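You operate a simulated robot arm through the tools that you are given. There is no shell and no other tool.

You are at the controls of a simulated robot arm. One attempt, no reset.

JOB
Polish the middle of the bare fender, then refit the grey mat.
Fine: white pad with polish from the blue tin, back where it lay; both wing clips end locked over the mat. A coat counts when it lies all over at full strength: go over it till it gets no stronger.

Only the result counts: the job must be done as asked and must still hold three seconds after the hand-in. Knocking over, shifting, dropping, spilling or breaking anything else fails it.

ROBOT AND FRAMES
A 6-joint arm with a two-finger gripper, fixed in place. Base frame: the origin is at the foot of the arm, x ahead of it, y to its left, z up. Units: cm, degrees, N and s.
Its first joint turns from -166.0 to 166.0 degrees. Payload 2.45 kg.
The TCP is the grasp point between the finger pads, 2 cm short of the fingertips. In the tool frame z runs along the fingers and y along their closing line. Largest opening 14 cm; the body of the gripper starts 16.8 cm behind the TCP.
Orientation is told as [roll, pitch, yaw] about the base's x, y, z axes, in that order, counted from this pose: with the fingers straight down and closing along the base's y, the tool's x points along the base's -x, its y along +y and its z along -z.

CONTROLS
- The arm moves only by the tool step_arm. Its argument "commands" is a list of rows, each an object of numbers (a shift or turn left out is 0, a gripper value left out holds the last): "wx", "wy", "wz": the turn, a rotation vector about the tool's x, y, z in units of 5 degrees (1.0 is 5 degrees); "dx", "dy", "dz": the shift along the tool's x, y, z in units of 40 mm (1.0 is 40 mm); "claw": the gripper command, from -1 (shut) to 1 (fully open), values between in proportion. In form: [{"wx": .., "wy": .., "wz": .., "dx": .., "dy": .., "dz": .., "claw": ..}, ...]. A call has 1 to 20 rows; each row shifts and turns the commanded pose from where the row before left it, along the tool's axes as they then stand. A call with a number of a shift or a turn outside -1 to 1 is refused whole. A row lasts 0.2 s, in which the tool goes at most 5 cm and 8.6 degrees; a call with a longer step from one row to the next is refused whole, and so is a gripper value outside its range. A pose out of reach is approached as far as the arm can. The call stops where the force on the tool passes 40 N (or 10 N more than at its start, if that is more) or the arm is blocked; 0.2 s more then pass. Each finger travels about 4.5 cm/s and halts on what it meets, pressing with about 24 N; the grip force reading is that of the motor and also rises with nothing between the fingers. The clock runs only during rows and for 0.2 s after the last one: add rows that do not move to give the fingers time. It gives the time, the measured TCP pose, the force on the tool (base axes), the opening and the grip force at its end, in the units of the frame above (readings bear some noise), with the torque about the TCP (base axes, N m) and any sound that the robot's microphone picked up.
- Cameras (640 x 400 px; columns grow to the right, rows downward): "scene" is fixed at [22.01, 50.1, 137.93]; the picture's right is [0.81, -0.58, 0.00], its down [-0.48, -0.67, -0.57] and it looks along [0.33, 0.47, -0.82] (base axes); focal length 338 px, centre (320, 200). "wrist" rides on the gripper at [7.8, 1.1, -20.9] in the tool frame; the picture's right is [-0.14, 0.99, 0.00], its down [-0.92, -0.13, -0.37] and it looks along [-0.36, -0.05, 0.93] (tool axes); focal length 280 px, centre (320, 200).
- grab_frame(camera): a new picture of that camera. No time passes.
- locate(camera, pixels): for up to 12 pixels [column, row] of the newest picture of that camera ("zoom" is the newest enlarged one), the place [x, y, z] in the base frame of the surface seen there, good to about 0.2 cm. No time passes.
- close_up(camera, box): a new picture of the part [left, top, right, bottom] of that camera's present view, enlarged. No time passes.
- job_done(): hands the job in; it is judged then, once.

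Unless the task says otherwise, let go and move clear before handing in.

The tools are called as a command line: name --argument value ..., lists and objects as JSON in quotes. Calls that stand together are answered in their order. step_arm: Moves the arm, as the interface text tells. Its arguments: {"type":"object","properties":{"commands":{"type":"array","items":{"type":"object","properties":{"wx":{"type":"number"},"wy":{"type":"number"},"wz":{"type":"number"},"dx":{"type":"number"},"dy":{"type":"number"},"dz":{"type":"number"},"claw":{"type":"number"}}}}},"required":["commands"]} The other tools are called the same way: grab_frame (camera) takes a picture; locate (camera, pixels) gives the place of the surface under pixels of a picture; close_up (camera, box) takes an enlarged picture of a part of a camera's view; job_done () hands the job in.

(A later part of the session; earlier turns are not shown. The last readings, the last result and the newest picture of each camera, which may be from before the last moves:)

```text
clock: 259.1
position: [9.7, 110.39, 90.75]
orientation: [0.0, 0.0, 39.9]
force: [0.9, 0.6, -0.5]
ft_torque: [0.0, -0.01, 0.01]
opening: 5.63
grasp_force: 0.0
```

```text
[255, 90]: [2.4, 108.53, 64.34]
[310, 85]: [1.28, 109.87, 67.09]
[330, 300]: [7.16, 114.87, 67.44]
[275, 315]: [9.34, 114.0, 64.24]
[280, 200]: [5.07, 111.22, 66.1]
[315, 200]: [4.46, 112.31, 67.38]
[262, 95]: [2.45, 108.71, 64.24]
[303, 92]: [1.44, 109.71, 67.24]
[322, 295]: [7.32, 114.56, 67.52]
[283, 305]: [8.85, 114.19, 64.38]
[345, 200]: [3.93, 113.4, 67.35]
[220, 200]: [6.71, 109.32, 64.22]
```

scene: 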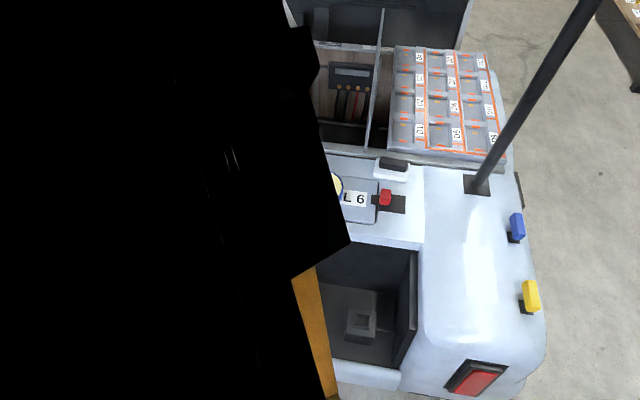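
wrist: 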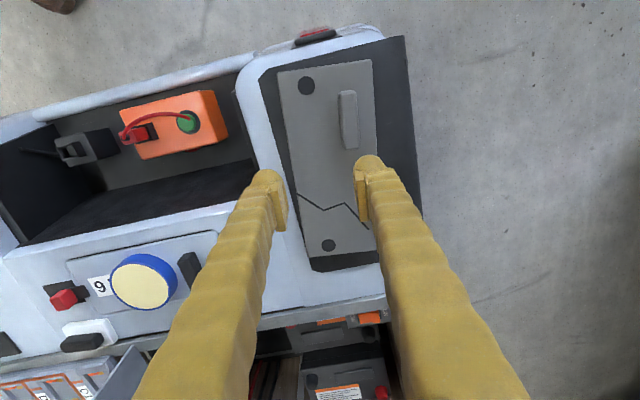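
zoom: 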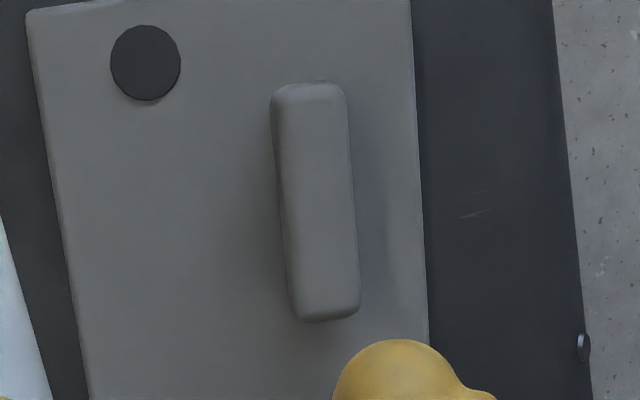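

The handle's top centre is at about (4.4,112.5,67.4), running at 40.4°. I'll also measure the mat's corners and thickness from this view.

locate --camera "wrist" --pixels '[[278, 74], [370, 61], [307, 255], [375, 249], [306, 85], [328, 245], [272, 75], [380, 60], [265, 150], [395, 150], [287, 130], [377, 140]]'

close_up --camera "wrist" --box '[290, 220, 400, 280]'

```text
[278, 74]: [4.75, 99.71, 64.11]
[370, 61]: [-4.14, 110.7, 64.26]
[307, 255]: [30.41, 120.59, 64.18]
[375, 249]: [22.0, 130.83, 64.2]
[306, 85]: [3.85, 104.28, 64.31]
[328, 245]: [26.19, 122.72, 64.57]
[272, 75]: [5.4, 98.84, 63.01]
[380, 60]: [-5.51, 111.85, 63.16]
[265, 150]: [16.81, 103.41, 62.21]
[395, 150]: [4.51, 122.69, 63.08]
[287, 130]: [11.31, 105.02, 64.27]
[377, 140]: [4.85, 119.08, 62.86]
```

```text
5.82 times, centred on (345, 250) of wrist
```

zoom: 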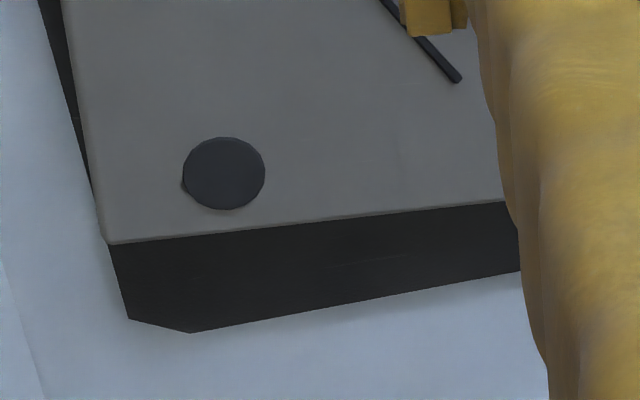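

The mat is 33.1 x 14 cm, about 1.2 cm thick (top 64.2, cover 63.0), centre (13.25,115.46), axis ≈39°, with the handle offset 8.7 cm rearward and 3.3 cm to the side away from the discs. I'll grip the handle's end nearest the mat's centre, at about (6.1,114.0), and check the view first from closer.

step_arm --commands '[{"dx": 0.06, "dy": 0.65}, {"dx": 0.054, "dy": 0.614}, {"dz": 0.8}, {"dz": 0.8}, {"dz": 0.8}, {}]'

grab_frame --camera "wrist"

locate --camera "wrist" --pixels '[[320, 150], [320, 140], [320, 160]]'

```text
clock: 260.5
position: [5.99, 114.31, 81.28]
orientation: [0.0, 0.0, 40.0]
force: [0.0, 0.2, 0.5]
ft_torque: [-0.02, 0.03, -0.01]
opening: 5.6
grasp_force: 0.1
```

```text
taken
```

wrist: 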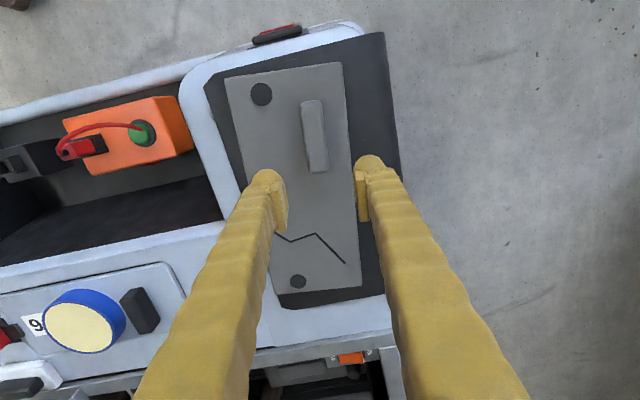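

```text
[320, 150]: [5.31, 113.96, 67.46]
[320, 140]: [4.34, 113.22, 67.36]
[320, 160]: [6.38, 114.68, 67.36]
```

The handle lies at rows 100–172, close to the tool axis column 320. I'll zoom to centre on it exactly.

close_up --camera "wrist" --box '[270, 90, 370, 190]'

locate --camera "zoom" --pixels '[[285, 250], [300, 250], [320, 250], [340, 250], [350, 250], [270, 60], [320, 55], [295, 55], [330, 320], [345, 320], [305, 320], [265, 150]]'

```text
4.00 times, centred on (320, 140) of wrist
```

zoom: 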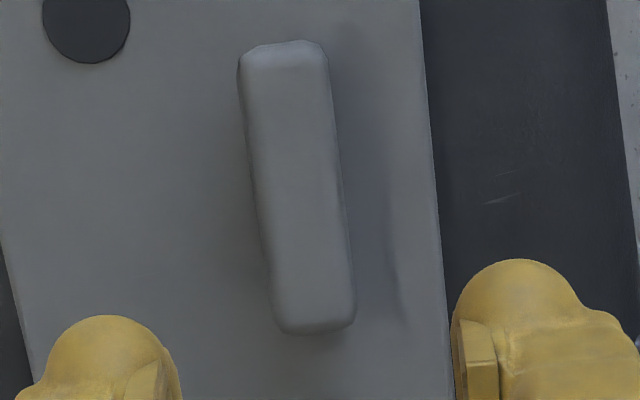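

```text
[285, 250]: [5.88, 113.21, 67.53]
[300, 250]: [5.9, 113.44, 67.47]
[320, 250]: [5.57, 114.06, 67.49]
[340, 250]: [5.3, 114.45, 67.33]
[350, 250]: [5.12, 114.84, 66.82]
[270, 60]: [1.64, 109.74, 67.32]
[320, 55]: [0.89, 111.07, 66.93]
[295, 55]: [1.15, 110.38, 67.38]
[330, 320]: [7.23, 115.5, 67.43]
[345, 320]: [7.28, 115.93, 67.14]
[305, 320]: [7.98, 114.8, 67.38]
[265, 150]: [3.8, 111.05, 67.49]
```

The handle centre is 0.38 cm off the tool axis and turned about 1.5° relative to the tool. I'll correct both and descend to TCP z≈66.4.

step_arm --commands '[{"wz": 0.3}, {"dy": -0.094}, {"dz": 0.8}, {"dz": 0.8}, {"dz": 0.8}, {"dz": 0.6}, {"dz": 0.4}, {"dz": 0.25}, {}]'

grab_frame --camera "wrist"

```text
clock: 262.5
position: [6.37, 113.96, 66.68]
orientation: [0.0, 0.0, 38.5]
force: [-0.6, 0.1, -0.4]
ft_torque: [0.0, 0.0, -0.01]
opening: 5.59
grasp_force: 0.1
```

```text
taken
```

wrist: 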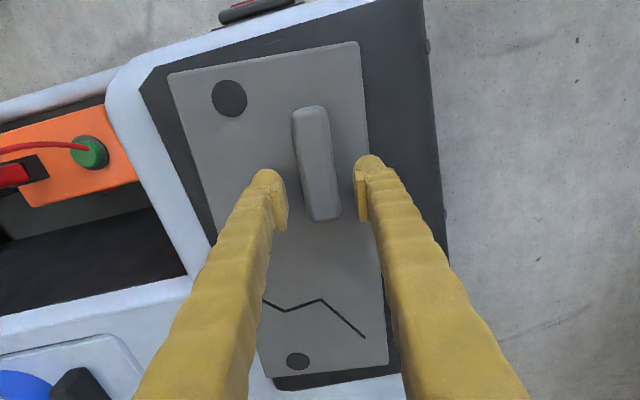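

The fingers straddle the handle properly. I'll nudge 0.3 cm along the handle, lower 0.25 cm, and close.

step_arm --commands '[{"dx": 0.08, "dz": 0.06}, {}, {"claw": -1}, {}, {}, {}, {}]'

grab_frame --camera "wrist"

```text
clock: 264.1
position: [6.15, 113.64, 66.43]
orientation: [0.0, 0.0, 38.6]
force: [-2.4, 1.1, 0.4]
ft_torque: [-0.03, 0.06, 0.45]
opening: 2.71
grasp_force: 23.6
```

```text
taken
```

wrist: 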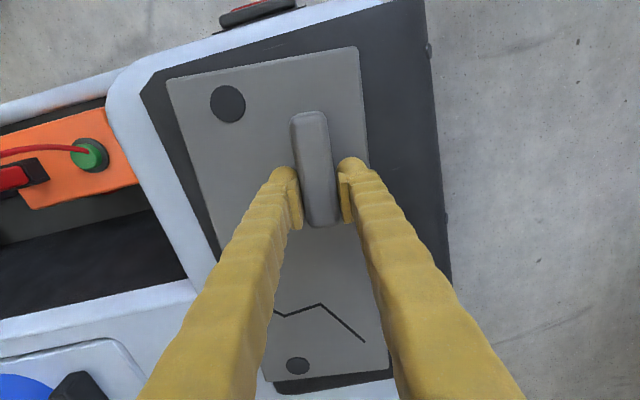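

The handle is gripped (2.71 cm, 23.6 N). I'll lift by 1 cm and read the weight and tilt.

step_arm --commands '[{"dz": -0.1}, {"dz": -0.15}, {}, {}]'

grab_frame --camera "wrist"

```text
clock: 265.1
position: [6.25, 113.65, 67.39]
orientation: [0.0, 0.0, 38.5]
force: [0.0, 0.6, -3.7]
ft_torque: [-0.09, 0.28, 0.01]
opening: 2.7
grasp_force: 24.2
```

```text
taken
```

wrist: 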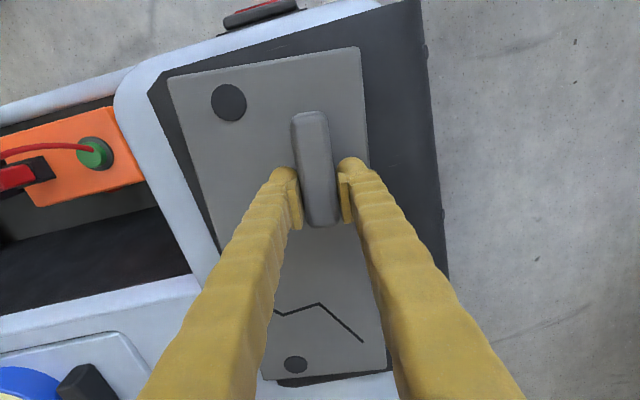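

Weight reads about 4 N with a lever arm of ~8 cm, and the mat follows without visible droop. I'll lift further and recheck.

step_arm --commands '[{"dz": -0.4}, {"dz": -0.5}, {"dz": -0.5}, {}, {}]'

grab_frame --camera "wrist"

locate --camera "wrist" --pixels '[[180, 80], [350, 55], [285, 375], [375, 370], [225, 200], [200, 85], [215, 130], [350, 340], [262, 340], [300, 340]]'

```text
clock: 266.3
position: [6.06, 113.67, 73.04]
orientation: [0.0, 0.0, 38.5]
force: [0.7, -0.3, -4.4]
ft_torque: [-0.08, 0.25, -0.03]
opening: 2.69
grasp_force: 24.2
```

```text
taken
```

wrist: 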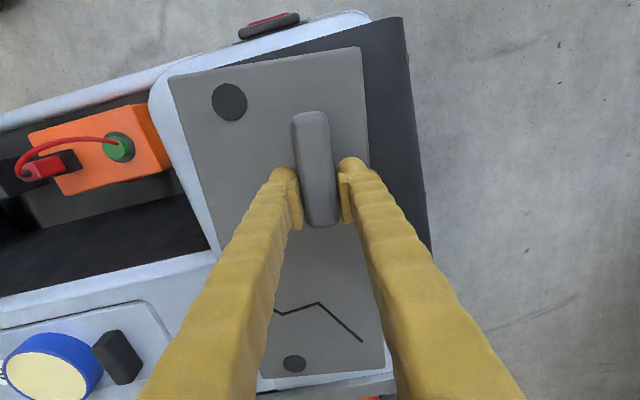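

```text
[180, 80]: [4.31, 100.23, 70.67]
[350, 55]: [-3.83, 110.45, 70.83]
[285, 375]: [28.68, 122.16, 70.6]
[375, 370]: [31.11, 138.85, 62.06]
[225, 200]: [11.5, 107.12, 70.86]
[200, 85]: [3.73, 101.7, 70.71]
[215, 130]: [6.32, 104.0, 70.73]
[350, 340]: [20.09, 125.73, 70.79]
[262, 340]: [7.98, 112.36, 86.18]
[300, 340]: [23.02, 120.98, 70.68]
```

The mat is level (z 70.6–70.8 everywhere) and firmly held. I'll measure its corners relative to the tool for exact placement.

close_up --camera "wrist" --box '[150, 30, 390, 180]'

locate --camera "zoom" --pixels '[[58, 128], [566, 50], [75, 160], [110, 250], [150, 360], [575, 150], [582, 250], [300, 88], [450, 66], [215, 195]]'

close_up --camera "wrist" --box '[240, 300, 410, 400]'

locate --camera "zoom" --pixels '[[85, 290], [95, 220], [540, 265], [200, 283], [350, 278], [510, 150], [450, 272], [205, 240]]'

```text
2.67 times, centred on (270, 105) of wrist
```

zoom: 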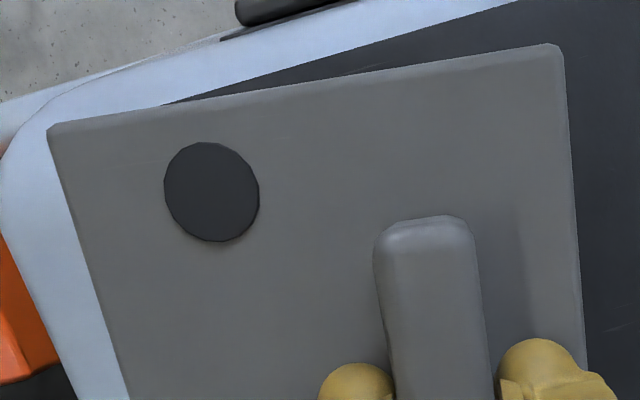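

```text
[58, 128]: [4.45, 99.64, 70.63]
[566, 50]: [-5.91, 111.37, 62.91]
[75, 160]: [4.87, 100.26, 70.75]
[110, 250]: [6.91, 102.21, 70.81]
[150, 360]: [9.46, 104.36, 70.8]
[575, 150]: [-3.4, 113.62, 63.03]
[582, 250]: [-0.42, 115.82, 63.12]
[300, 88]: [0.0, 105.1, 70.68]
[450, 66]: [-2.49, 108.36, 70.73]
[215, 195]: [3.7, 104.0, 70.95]
```

```text
3.76 times, centred on (325, 350) of wrist
```

zoom: 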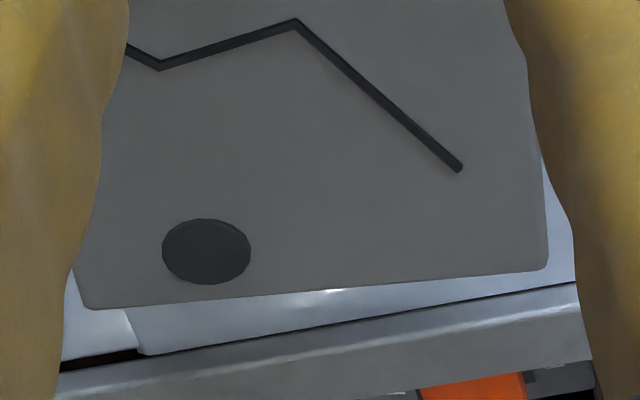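

```text
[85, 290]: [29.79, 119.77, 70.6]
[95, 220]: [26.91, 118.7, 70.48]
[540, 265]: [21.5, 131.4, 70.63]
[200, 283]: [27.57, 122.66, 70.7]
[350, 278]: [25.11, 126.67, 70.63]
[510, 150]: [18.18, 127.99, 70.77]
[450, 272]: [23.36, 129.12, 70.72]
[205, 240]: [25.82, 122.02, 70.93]
```

The mat's centre is +6.4 cm along and -3.0 cm lateral from the TCP, its angle equals yaw +0.5°. Target: mat centre at u≈91.3, w≈-12.6, angle 45°, i.e. TCP about (66.8,53.2) at yaw 44.5 — a pure -w move at constant u. I'll raise and turn first.

step_arm --commands '[{"dz": -0.6}, {"dz": -0.8}, {"dz": -0.8}, {"dz": -0.8}, {"dz": -0.8}, {"wz": -0.3}, {"wz": -0.3}, {"wz": -0.3}, {"wz": -0.3}, {}, {}]'

```text
clock: 268.7
position: [6.09, 113.51, 88.2]
orientation: [0.1, -0.1, 44.4]
force: [-0.7, 0.0, -4.2]
ft_torque: [-0.1, 0.24, 0.0]
opening: 2.7
grasp_force: 24.6
```

The mat is steady at z=88, yaw 44.4. Now I'll carry it along -w toward the right fender.

step_arm --commands '[{"dy": -0.3}, {"dy": -0.6}, {"dy": -0.75}, {"dy": -0.75}, {"dy": -0.75}, {"dy": -0.75}, {"dy": -0.75}, {"dy": -0.75}, {"dy": -0.75}, {"dy": -0.75}, {"dy": -0.75}, {"dy": -0.75}, {"dy": -0.75}, {"dy": -0.6}, {"dy": -0.3}, {}]'

grab_frame --camera "wrist"

grab_frame --camera "scene"

```text
clock: 272.1
position: [34.13, 84.91, 88.29]
orientation: [0.0, 0.0, 44.6]
force: [-0.3, 0.1, -4.8]
ft_torque: [-0.09, 0.26, -0.01]
opening: 2.71
grasp_force: 24.0
```

```text
taken
```

wrist: 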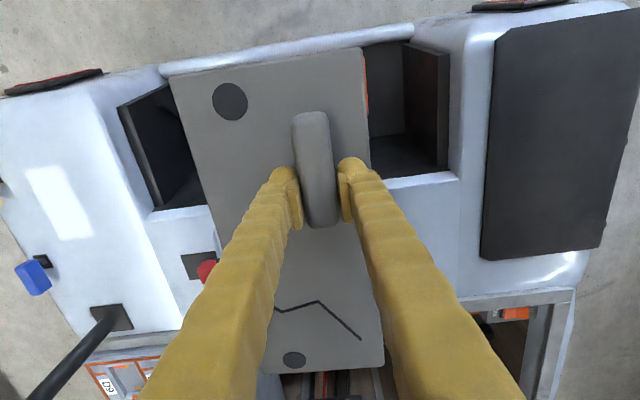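

```text
taken
```

scene: 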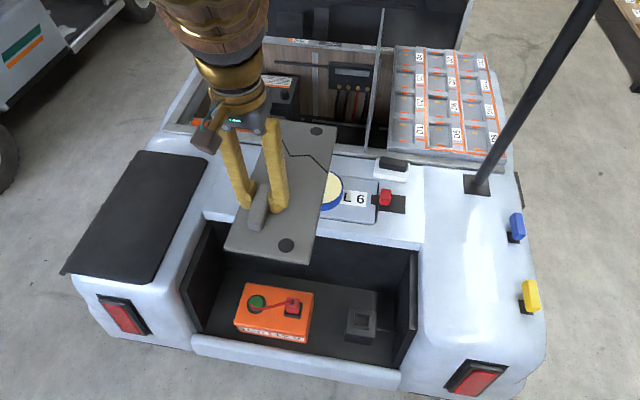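

The mat is half-way, level and steady; the coat patch is visible at wrist (60,200). I'll continue to above the right fender.

step_arm --commands '[{"dy": -0.3}, {"dy": -0.6, "dx": -0.02}, {"dy": -0.75, "dx": -0.02}, {"dy": -0.75, "dx": -0.02}, {"dy": -0.75, "dx": -0.02}, {"dy": -0.75, "dx": -0.02}, {"dy": -0.75, "dx": -0.02}, {"dy": -0.75, "dx": -0.02}, {"dy": -0.75, "dx": -0.02}, {"dy": -0.75, "dx": -0.02}, {"dy": -0.75, "dx": -0.02}, {"dy": -0.75, "dx": -0.02}, {"dy": -0.75, "dx": -0.02}, {"dy": -0.75, "dx": -0.02}, {"dy": -0.75, "dx": -0.02}, {"dy": -0.5}, {"dy": -0.25}, {}, {}]'

grab_frame --camera "wrist"

grab_frame --camera "scene"

```text
clock: 276.1
position: [66.98, 52.91, 88.04]
orientation: [0.0, 0.1, 44.5]
force: [-0.6, 0.6, -4.1]
ft_torque: [-0.11, 0.25, 0.01]
opening: 2.72
grasp_force: 23.6
```

```text
taken
```

wrist: 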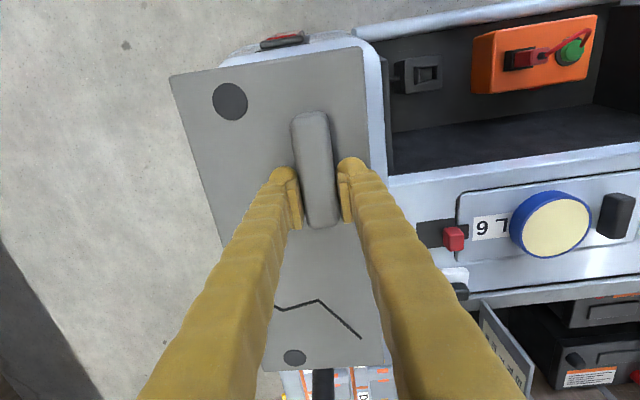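

```text
taken
```

scene: 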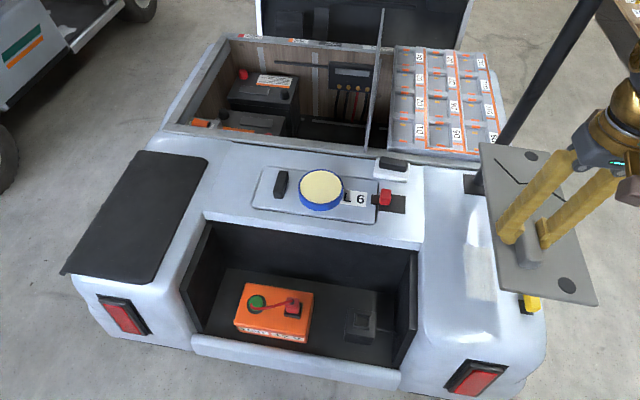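

The mat is above the fender, TCP at u≈84.8, w≈-9.95. I'll lower to z≈72 (mat bottom ≈68.5, above the wings at 66.4) and check its edges against the clips.

step_arm --commands '[{"dz": 0.4, "dy": 0.08}, {"dz": 0.7}, {"dz": 0.8}, {"dz": 0.8}, {"dz": 0.7}, {"dz": 0.4}, {"dz": 0.2}, {}, {}]'

grab_frame --camera "scene"

close_up --camera "scene" --box '[420, 160, 600, 360]'

grab_frame --camera "wrist"

```text
clock: 278.1
position: [66.68, 53.29, 72.01]
orientation: [0.0, 0.0, 44.5]
force: [-0.4, 0.6, -4.0]
ft_torque: [-0.08, 0.25, -0.03]
opening: 2.73
grasp_force: 23.6
```

```text
taken
```

scene: 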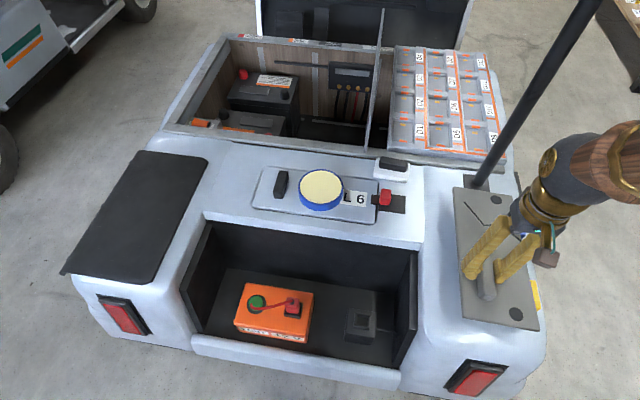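

```text
2.00 times, centred on (510, 260) of scene
```

zoom: 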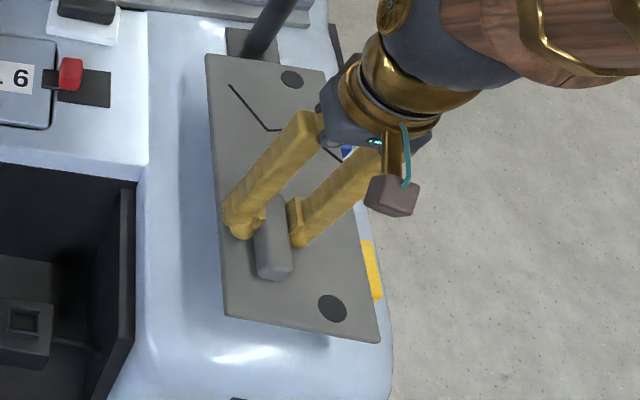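

```text
taken
```

wrist: 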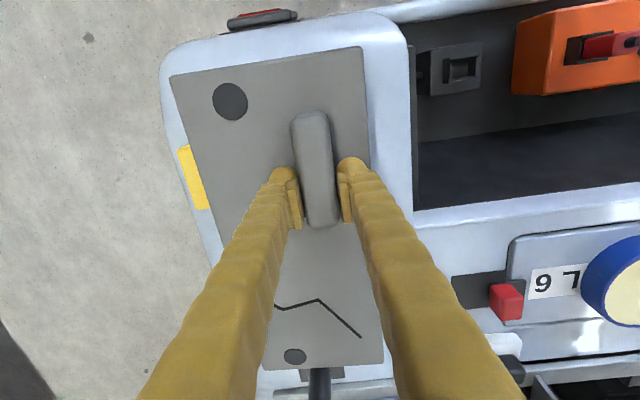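

The mat looks well aligned above the fender, with the yellow wing just outside its edge. I'll locate the mat corners and the wing to confirm clearances.

locate --camera "wrist" --pixels '[[174, 78], [360, 51], [272, 365], [378, 362], [190, 148], [200, 205], [193, 175], [205, 230], [200, 160], [384, 340], [375, 150], [225, 80]]'

close_up --camera "wrist" --box '[150, 40, 290, 260]'

```text
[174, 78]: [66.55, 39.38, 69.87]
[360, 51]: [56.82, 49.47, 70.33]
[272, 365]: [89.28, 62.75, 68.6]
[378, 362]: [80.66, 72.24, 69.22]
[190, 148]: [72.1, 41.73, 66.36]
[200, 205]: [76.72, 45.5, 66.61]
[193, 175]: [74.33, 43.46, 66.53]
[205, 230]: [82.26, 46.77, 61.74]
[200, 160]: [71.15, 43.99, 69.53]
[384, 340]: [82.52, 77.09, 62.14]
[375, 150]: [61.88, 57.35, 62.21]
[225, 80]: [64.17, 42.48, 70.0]
```

```text
1.82 times, centred on (220, 150) of wrist
```

zoom: 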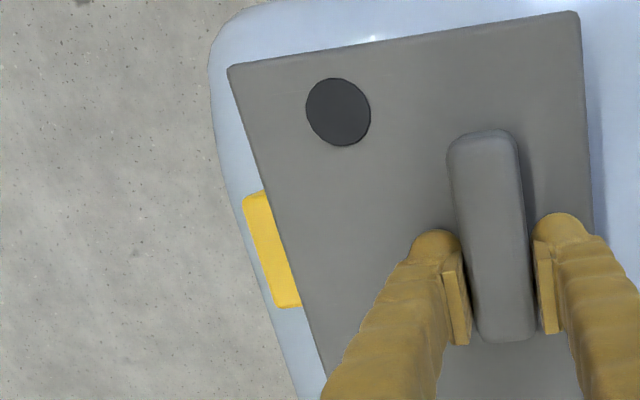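

The mat has drooped about 2° (front-outer corner low: z 68.6 vs 70.3 at the rear-inner one) in the grip. I'll tilt the tool to level it and shift 0.55 cm outward so its outer edge ends near w≈-19.9, then re-measure.

step_arm --commands '[{"wx": 0.2, "wy": -0.21, "dy": -0.07}, {"wx": 0.2, "wy": -0.21, "dy": -0.06}, {}, {}]'

grab_frame --camera "wrist"

locate --camera "wrist" --pixels '[[174, 79], [360, 52], [272, 365], [378, 362], [200, 160], [225, 80], [300, 80], [300, 345], [350, 330], [240, 240]]'

```text
clock: 279.1
position: [67.17, 52.99, 72.03]
orientation: [-2.0, -2.1, 44.5]
force: [-0.1, -1.0, -4.6]
ft_torque: [-0.09, 0.24, -0.02]
opening: 2.73
grasp_force: 23.9
```

```text
taken
```

wrist: 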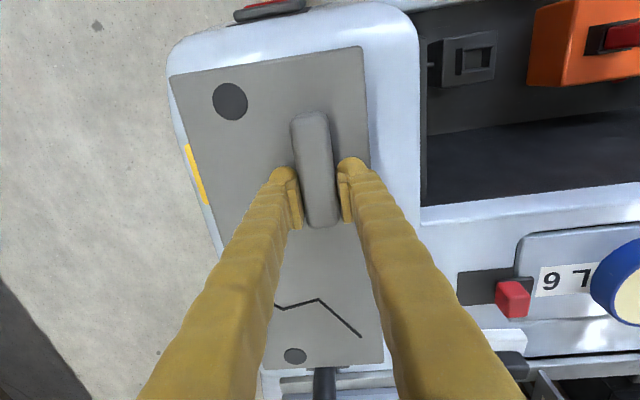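

```text
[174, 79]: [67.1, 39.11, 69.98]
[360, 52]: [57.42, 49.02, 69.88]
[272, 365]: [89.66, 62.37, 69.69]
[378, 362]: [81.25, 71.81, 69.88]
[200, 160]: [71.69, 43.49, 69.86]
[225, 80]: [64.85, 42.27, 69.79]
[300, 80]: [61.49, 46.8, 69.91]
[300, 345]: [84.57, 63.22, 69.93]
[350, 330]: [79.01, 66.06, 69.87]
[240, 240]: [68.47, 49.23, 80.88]
```

The mat is level now (z 69.7–70.0), centre u≈91.5, w≈-12.9. I'll lower it vertically (compensating the tool tilt) to just above the fender.

step_arm --commands '[{"dz": 0.4, "dx": 0.0148, "dy": 0.014}, {"dz": 0.4, "dx": 0.0148, "dy": 0.014}, {"dz": 0.4, "dx": 0.0148, "dy": 0.014}, {"dz": 0.2, "dx": 0.0074, "dy": 0.007}, {}, {}]'

grab_frame --camera "wrist"

close_up --camera "scene" --box '[420, 160, 600, 360]'

```text
clock: 280.5
position: [67.11, 53.09, 66.49]
orientation: [-2.0, -2.1, 44.6]
force: [-0.3, -0.2, -4.2]
ft_torque: [-0.09, 0.28, -0.02]
opening: 2.73
grasp_force: 23.6
```

```text
taken
```

wrist: 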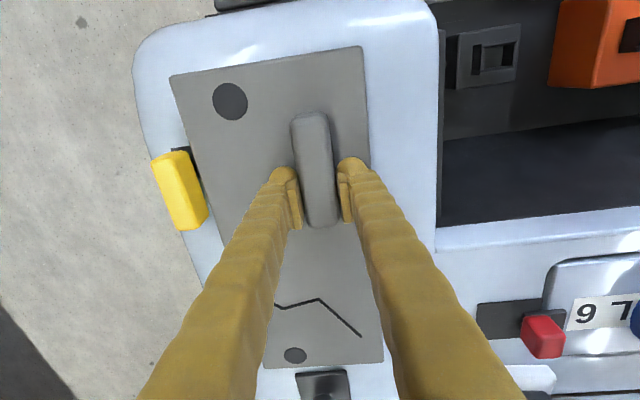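

```text
2.00 times, centred on (510, 260) of scene
```

zoom: 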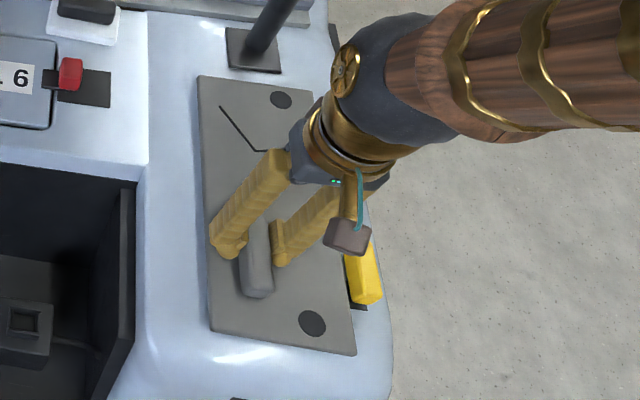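

The mat is 1 cm above the fender, with the yellow clip's plate just outside its edge at wrist (185,155). I'll lower the rest gently until it rests.

step_arm --commands '[{"dz": 0.1, "dx": 0.0037, "dy": 0.0035}, {"dz": 0.08, "dx": 0.003, "dy": 0.003}, {"dz": 0.04}, {}]'

step_arm --commands '[{"dz": 0.025}, {"dz": 0.025}, {}]'

```text
clock: 281.5
position: [67.06, 53.17, 65.62]
orientation: [-2.0, -2.2, 44.5]
force: [2.0, 0.9, -2.8]
ft_torque: [0.04, -0.3, 0.04]
opening: 2.71
grasp_force: 23.6
```

```text
clock: 282.3
position: [67.13, 53.24, 65.46]
orientation: [-1.9, -2.2, 44.5]
force: [-8.5, 3.8, 5.7]
ft_torque: [-0.02, 0.15, 0.06]
opening: 2.73
grasp_force: 23.7
```

Contact made (6 N up). I'll check the mat's height and position before letting go.

grab_frame --camera "wrist"

locate --camera "wrist" --pixels '[[174, 79], [360, 52], [272, 365], [378, 362], [200, 160], [225, 80], [300, 80], [300, 345], [350, 330], [185, 165], [192, 190], [215, 250]]'

close_up --camera "wrist" --box '[120, 60, 260, 300]'

```text
taken
```

wrist: 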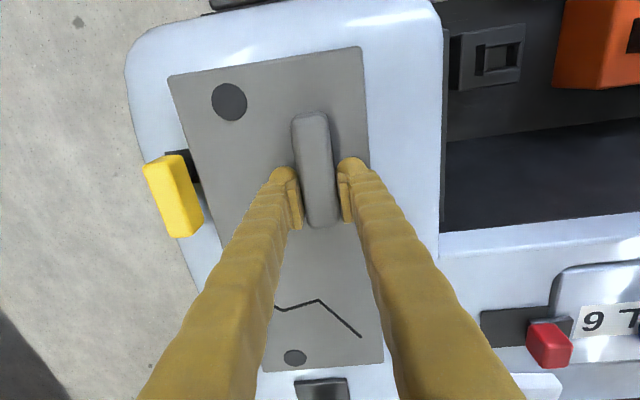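

```text
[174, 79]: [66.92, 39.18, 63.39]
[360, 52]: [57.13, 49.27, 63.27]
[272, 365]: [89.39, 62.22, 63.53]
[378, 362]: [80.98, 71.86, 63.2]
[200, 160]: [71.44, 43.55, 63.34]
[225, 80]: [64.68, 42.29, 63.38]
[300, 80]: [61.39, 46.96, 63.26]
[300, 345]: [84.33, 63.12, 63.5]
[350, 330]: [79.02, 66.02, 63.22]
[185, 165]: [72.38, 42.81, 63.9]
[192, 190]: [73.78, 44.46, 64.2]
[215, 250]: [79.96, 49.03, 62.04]
```

```text
1.67 times, centred on (190, 180) of wrist
```

zoom: 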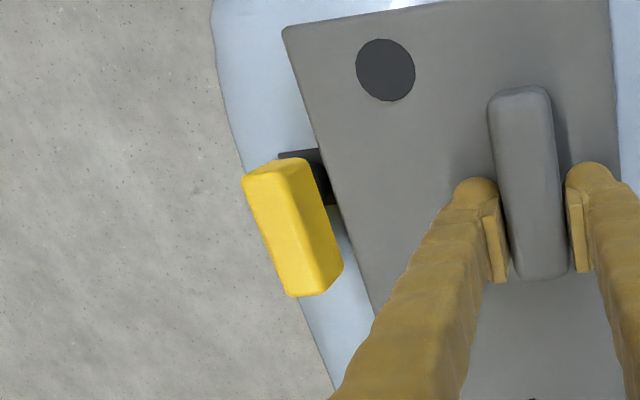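

The mat lies flat (z 63.2–63.5), with the clip plates just outside its edge. I'll relieve the side load slightly, then open the fingers.

step_arm --commands '[{"dz": -0.012}, {}]'

step_arm --commands '[{"claw": -0.6}, {"claw": -0.4}, {"claw": -0.2}, {}, {}, {}]'

grab_frame --camera "wrist"

```text
clock: 282.9
position: [67.01, 52.98, 65.57]
orientation: [-2.0, -2.3, 44.5]
force: [-3.6, 6.8, 5.0]
ft_torque: [0.1, 0.03, 0.09]
opening: 2.71
grasp_force: 23.6
```

```text
clock: 284.3
position: [66.95, 53.08, 65.41]
orientation: [-2.1, -2.1, 44.5]
force: [0.9, -0.3, -0.4]
ft_torque: [0.01, 0.0, -0.03]
opening: 5.58
grasp_force: 0.1
```

```text
taken
```

wrist: 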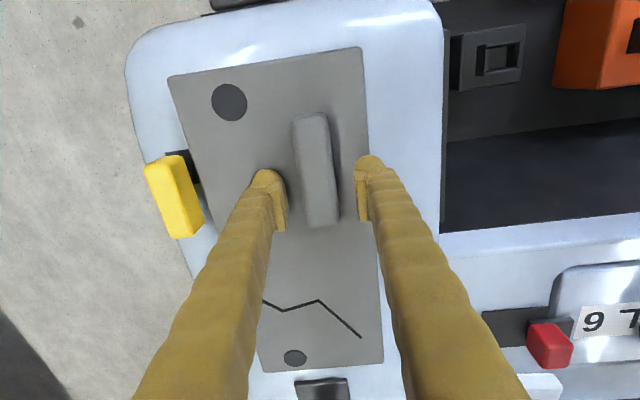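

Released; the mat stayed put. I'll rise, level the tool, and view the mat and clips.

step_arm --commands '[{"dz": -0.3, "dx": -0.011, "dy": -0.01}, {"dz": -0.6, "dx": -0.022, "dy": -0.02}, {"dz": -0.8}, {"dz": -0.8, "wx": -0.2, "wy": 0.21}, {"dz": -0.8, "wx": -0.2, "wy": 0.21}, {"dz": -0.8}, {}]'

grab_frame --camera "wrist"

grab_frame --camera "scene"

```text
clock: 285.9
position: [66.51, 53.24, 81.73]
orientation: [0.0, 0.0, 44.5]
force: [-0.2, 0.0, -0.1]
ft_torque: [0.0, 0.0, 0.03]
opening: 5.6
grasp_force: 0.1
```

```text
taken
```

wrist: 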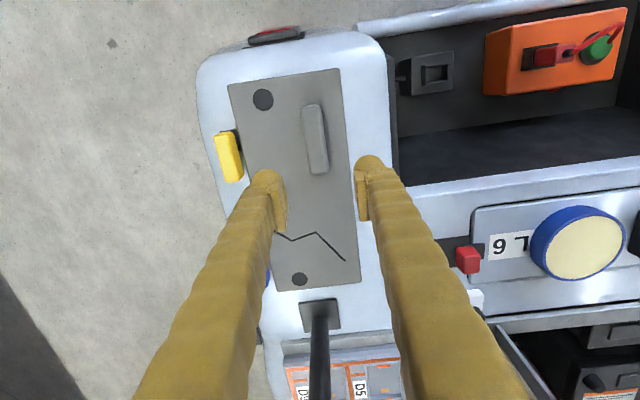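

```text
taken
```

scene: 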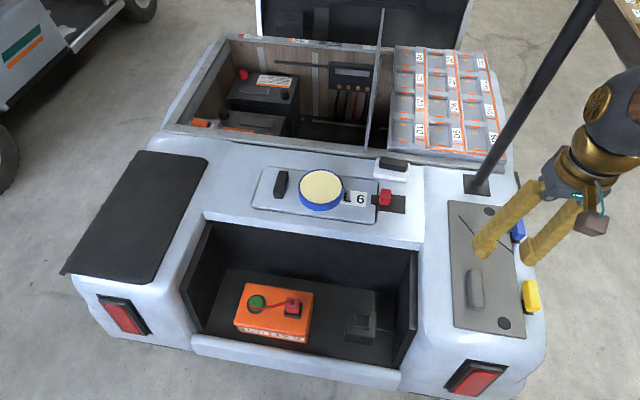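

The mat is in place on the fender between the clips' inner sides and the deck. Now for the clips: I'll close the fingers, move to a view over both clips, and measure the wings precisely.

step_arm --commands '[{"dz": -0.5, "dy": -0.3, "claw": -1}, {"dz": -0.5, "dy": -0.5}, {"dy": -0.5}, {}, {}]'

grab_frame --camera "wrist"

```text
clock: 287.1
position: [70.1, 49.32, 85.91]
orientation: [0.0, 0.1, 44.5]
force: [0.8, -0.2, 0.2]
ft_torque: [-0.03, 0.0, -0.03]
opening: 0.0
grasp_force: 23.8
```

```text
taken
```

wrist: 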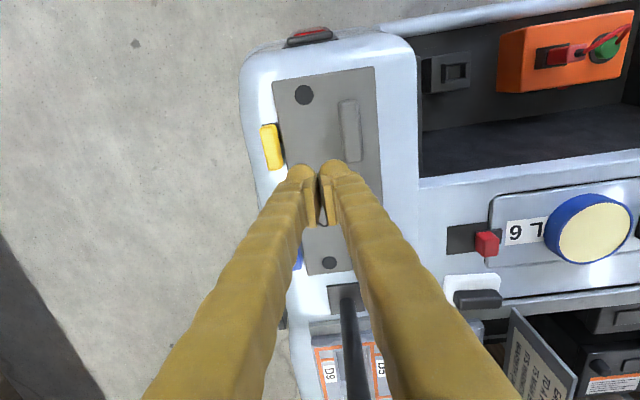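

The yellow wing is visible at (271,147), the blue one partly hidden at (297,258). I'll zoom on the yellow one and locate its corners.

close_up --camera "wrist" --box '[240, 110, 310, 185]'

locate --camera "zoom" --pixels '[[205, 90], [270, 85], [290, 290], [355, 270], [240, 190], [310, 190], [290, 90], [340, 190], [262, 240], [325, 260], [300, 120], [365, 250]]'

```text
5.33 times, centred on (275, 148) of wrist
```

zoom: 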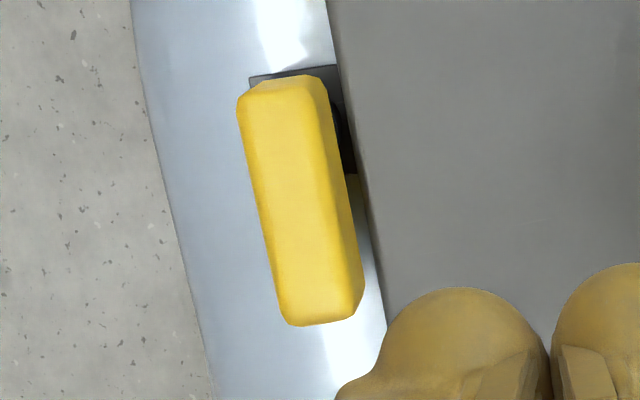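

```text
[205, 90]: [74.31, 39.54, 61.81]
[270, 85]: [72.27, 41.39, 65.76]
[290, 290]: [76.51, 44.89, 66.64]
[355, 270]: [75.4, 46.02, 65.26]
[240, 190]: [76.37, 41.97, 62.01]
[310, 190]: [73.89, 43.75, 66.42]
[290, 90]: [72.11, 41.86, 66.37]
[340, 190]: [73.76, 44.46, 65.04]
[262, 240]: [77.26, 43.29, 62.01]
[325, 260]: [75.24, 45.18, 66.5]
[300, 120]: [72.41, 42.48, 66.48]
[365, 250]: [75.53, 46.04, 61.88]
```

Yellow wing: from about u=80.2 to 86.9, w≈-21.5, 2 cm wide, top z 66.45, post near u≈82. I'll re-measure the mat's edge heights now that it's released and the gap to the clip plate.

locate --camera "wrist" --pixels '[[278, 85], [285, 125], [292, 160], [372, 72], [378, 160], [380, 205], [310, 265], [350, 262], [300, 245], [310, 240], [340, 90], [310, 130]]'

close_up --camera "scene" --box '[500, 260, 560, 330]'

close_up --camera "scene" --box '[480, 195, 550, 265]'

```text
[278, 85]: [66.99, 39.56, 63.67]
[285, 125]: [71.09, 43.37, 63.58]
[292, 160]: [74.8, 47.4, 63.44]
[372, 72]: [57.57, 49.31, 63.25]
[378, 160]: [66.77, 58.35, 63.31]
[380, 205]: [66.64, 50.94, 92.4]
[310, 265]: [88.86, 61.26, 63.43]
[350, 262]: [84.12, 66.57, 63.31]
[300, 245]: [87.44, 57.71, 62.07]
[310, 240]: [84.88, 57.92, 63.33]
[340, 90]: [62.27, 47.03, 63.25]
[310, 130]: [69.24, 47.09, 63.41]
```

```text
5.71 times, centred on (530, 295) of scene
```

zoom: 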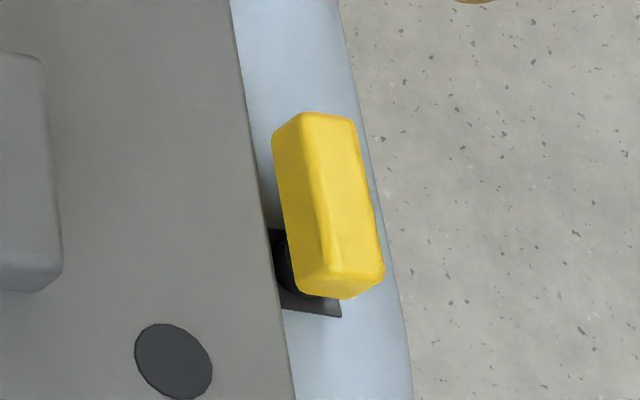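

```text
5.71 times, centred on (515, 230) of scene
```

zoom: 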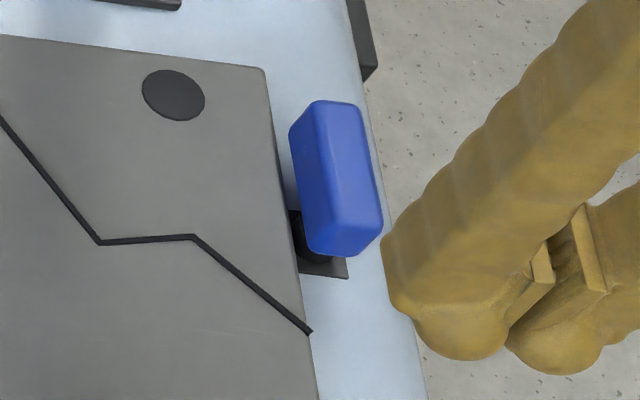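

The mat's outer edge sits right beside the clip plates. I'll now turn the yellow wing inward by pushing its outer side with closed fingers on an arc around the post; first go above a start point outside the wing (u≈85.6, w≈-25.6) and look.

step_arm --commands '[{"dx": -0.1, "dy": -0.7}, {"dx": -0.1, "dy": -0.7}, {"dx": -0.09, "dy": -0.7}, {"dy": -0.63}, {"dz": 0.6}, {"dz": 0.8}, {"dz": 0.8}, {"dz": 0.8}, {"dz": 0.6}, {}]'

grab_frame --camera "wrist"

close_up --camera "scene" --box '[480, 220, 600, 340]'

```text
clock: 289.3
position: [78.93, 42.28, 71.27]
orientation: [0.0, 0.0, 44.5]
force: [0.2, 0.6, 0.2]
ft_torque: [-0.01, 0.01, 0.05]
opening: 0.01
grasp_force: 23.7
```

```text
taken
```

wrist: 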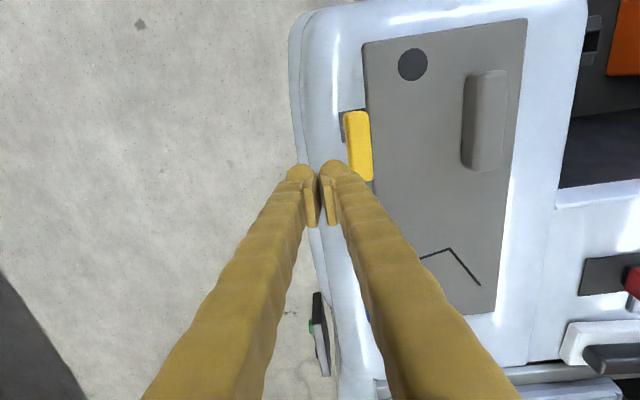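

```text
3.33 times, centred on (540, 280) of scene
```

zoom: 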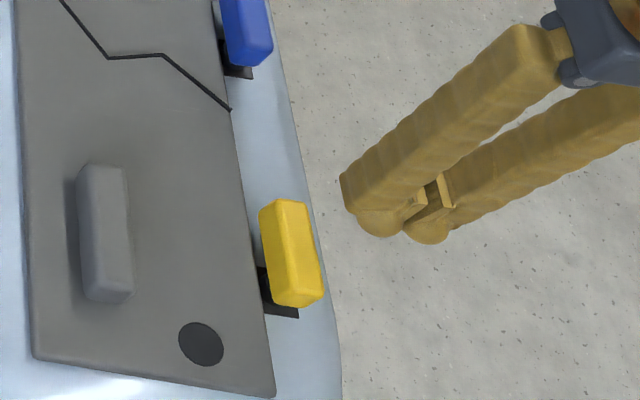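

The fingertips are just outside the yellow wing at z≈69. I'll zoom in from this side to see the clip's structure (post, plate, wing underside).

close_up --camera "wrist" --box '[290, 90, 410, 230]'

locate --camera "zoom" --pixels '[[275, 60], [340, 60], [340, 240], [385, 235], [330, 80], [380, 75], [265, 130], [285, 140], [275, 100], [335, 150], [320, 110], [335, 190]]'

```text
2.86 times, centred on (350, 160) of wrist
```

zoom: 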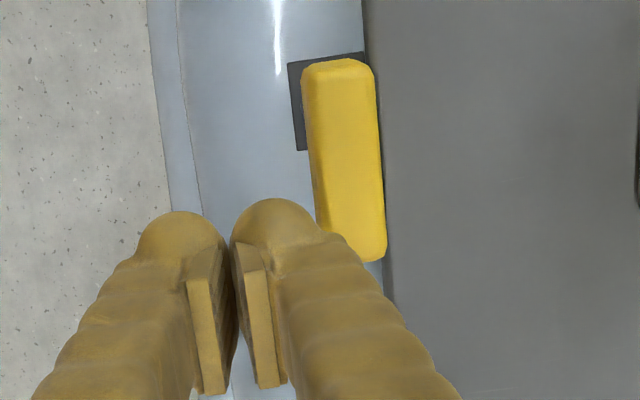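

```text
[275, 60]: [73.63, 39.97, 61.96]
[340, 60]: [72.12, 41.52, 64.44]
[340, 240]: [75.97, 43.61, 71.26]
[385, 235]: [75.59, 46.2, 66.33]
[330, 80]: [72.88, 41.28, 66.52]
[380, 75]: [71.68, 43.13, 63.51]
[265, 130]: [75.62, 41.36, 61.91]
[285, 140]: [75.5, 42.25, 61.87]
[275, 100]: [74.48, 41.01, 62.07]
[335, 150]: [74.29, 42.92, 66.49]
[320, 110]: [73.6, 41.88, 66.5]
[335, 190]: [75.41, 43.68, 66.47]
```

The post is at about u=81.95, w=-21.95, the wing centred on it, outer face at w≈-22.95. I'll descend to TCP z≈66.8 (tips at 64.8), 1.5 cm outside the wing.

step_arm --commands '[{"dz": 0.5}, {"dz": 0.4}, {"dz": 0.21}, {}]'

step_arm --commands '[{"dy": 0.15}, {"dy": 0.1}, {"dy": 0.05}, {}]'

```text
clock: 290.3
position: [78.82, 42.14, 67.07]
orientation: [0.0, 0.0, 44.5]
force: [-0.2, -0.8, 0.0]
ft_torque: [0.01, 0.02, -0.03]
opening: 0.0
grasp_force: 23.6
```

```text
clock: 291.3
position: [78.03, 43.29, 67.12]
orientation: [0.0, 0.1, 44.5]
force: [2.6, -0.1, 0.5]
ft_torque: [0.01, -0.02, -0.03]
opening: 0.01
grasp_force: 24.6
```

Near contact now (u≈85.8, w≈-24.6). I'll push the wing along the first 30° of the arc and look.

step_arm --commands '[{"dx": -0.045, "dy": 0.1025, "dz": 0.04}, {"dx": -0.045, "dy": 0.1025}, {"dx": -0.0575, "dy": 0.111}, {"dx": -0.0575, "dy": 0.111}, {}]'

close_up --camera "wrist" --box '[250, 70, 400, 230]'

close_up --camera "scene" --box '[480, 220, 600, 340]'

```text
clock: 292.5
position: [77.42, 45.16, 66.91]
orientation: [0.0, -0.1, 44.5]
force: [-0.7, 0.4, 0.1]
ft_torque: [0.04, 0.04, -0.03]
opening: 0.01
grasp_force: 24.2
```

```text
2.50 times, centred on (325, 150) of wrist
```

zoom: 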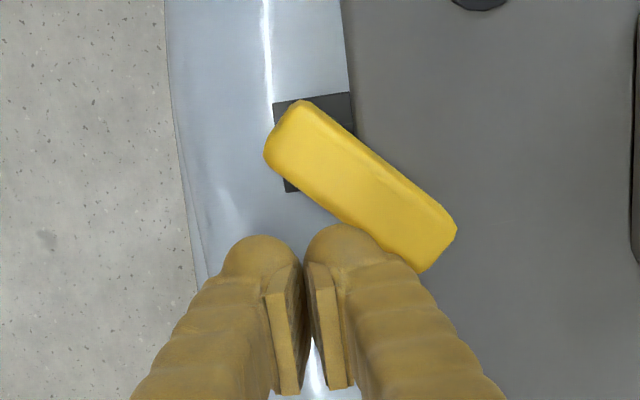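

```text
3.33 times, centred on (540, 280) of scene
```

zoom: 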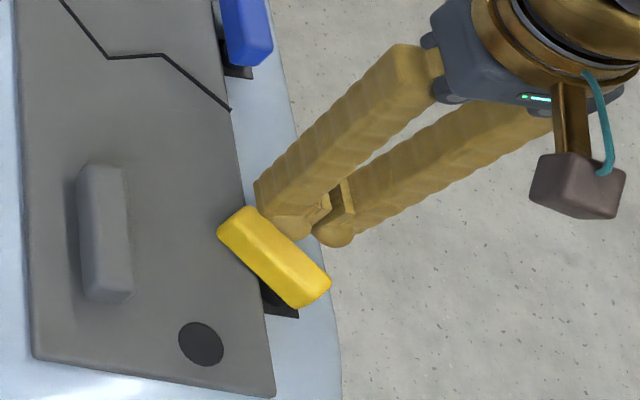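

The yellow wing turns easily and now stands at about 46°, over the mat. I'll continue the arc toward 90°.

step_arm --commands '[{"dx": -0.02, "dy": 0.14}, {"dx": -0.01, "dy": 0.14}, {"dx": 0.03, "dy": 0.16}, {"dx": 0.05, "dy": 0.16}, {}]'

close_up --camera "wrist" --box '[250, 70, 400, 230]'

close_up --camera "scene" --box '[480, 220, 600, 340]'

```text
clock: 293.7
position: [75.44, 46.53, 66.87]
orientation: [-0.1, 0.0, 44.5]
force: [-0.1, 0.1, -0.1]
ft_torque: [-0.03, -0.02, -0.01]
opening: 0.0
grasp_force: 23.8
```

```text
2.50 times, centred on (325, 150) of wrist
```

zoom: 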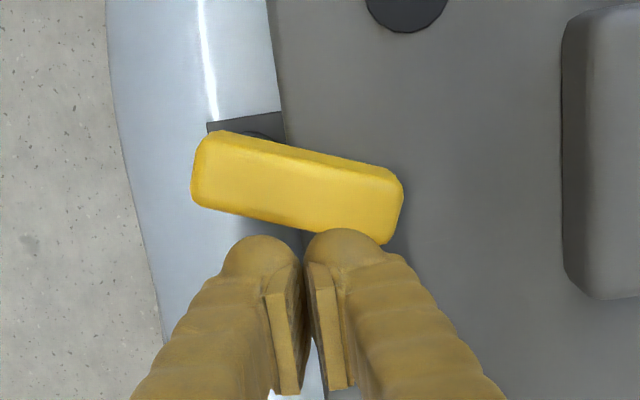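

```text
3.33 times, centred on (540, 280) of scene
```

zoom: 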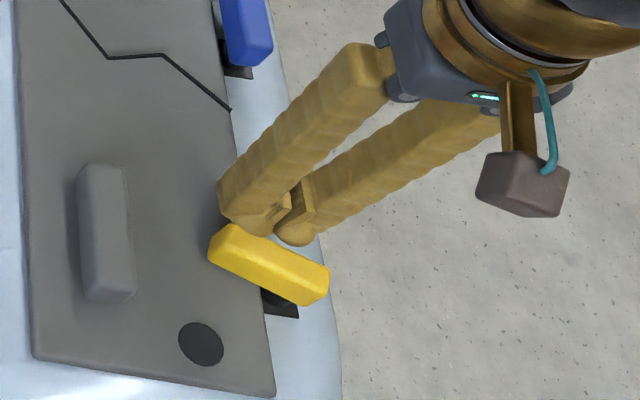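

The yellow wing is at about 71°. I'll push the remaining ~19°, moving mainly toward -u.

step_arm --commands '[{"dx": 0.1, "dy": 0.12}, {"dx": 0.11, "dy": 0.11}, {"dx": 0.12, "dy": 0.08}, {}]'

close_up --camera "wrist" --box '[250, 70, 400, 230]'

close_up --camera "scene" --box '[480, 220, 600, 340]'

```text
clock: 294.7
position: [73.86, 46.59, 67.08]
orientation: [0.0, -0.2, 44.5]
force: [19.1, 11.8, 1.6]
ft_torque: [0.02, -0.19, 0.21]
opening: 0.6
grasp_force: 29.5
```

```text
2.50 times, centred on (325, 150) of wrist
```

zoom: 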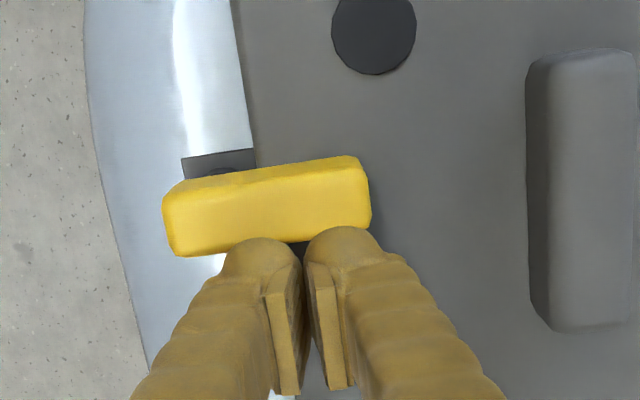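

```text
3.33 times, centred on (540, 280) of scene
```

zoom: 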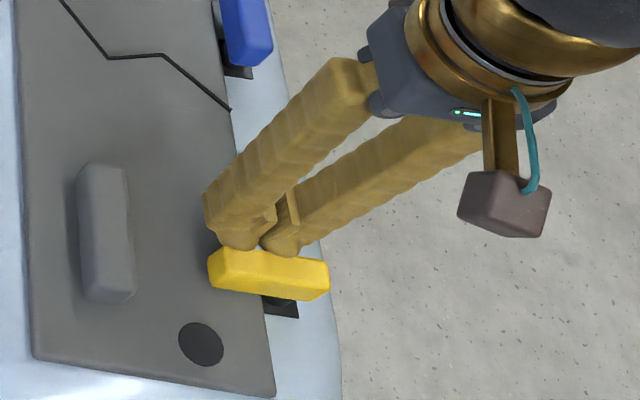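

The yellow wing is now at about 90° and resists with 22 N. I'll press slightly more to see whether it clicks or is at its stop.

step_arm --commands '[{"dx": 0.02}, {}]'

close_up --camera "wrist" --box '[250, 70, 400, 230]'

```text
clock: 295.5
position: [73.81, 46.59, 67.06]
orientation: [-0.1, -0.3, 44.6]
force: [4.7, 4.1, -1.2]
ft_torque: [0.01, -0.09, 0.06]
opening: 0.6
grasp_force: 28.9
stopped in row 2: the force on the tool passed its limit at 41 N (the readings are from after the stop); the commanded pose is now the measured one
```

```text
2.50 times, centred on (325, 150) of wrist
```

zoom: 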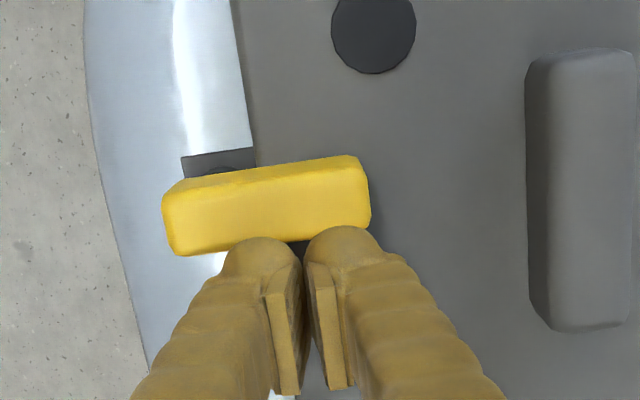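

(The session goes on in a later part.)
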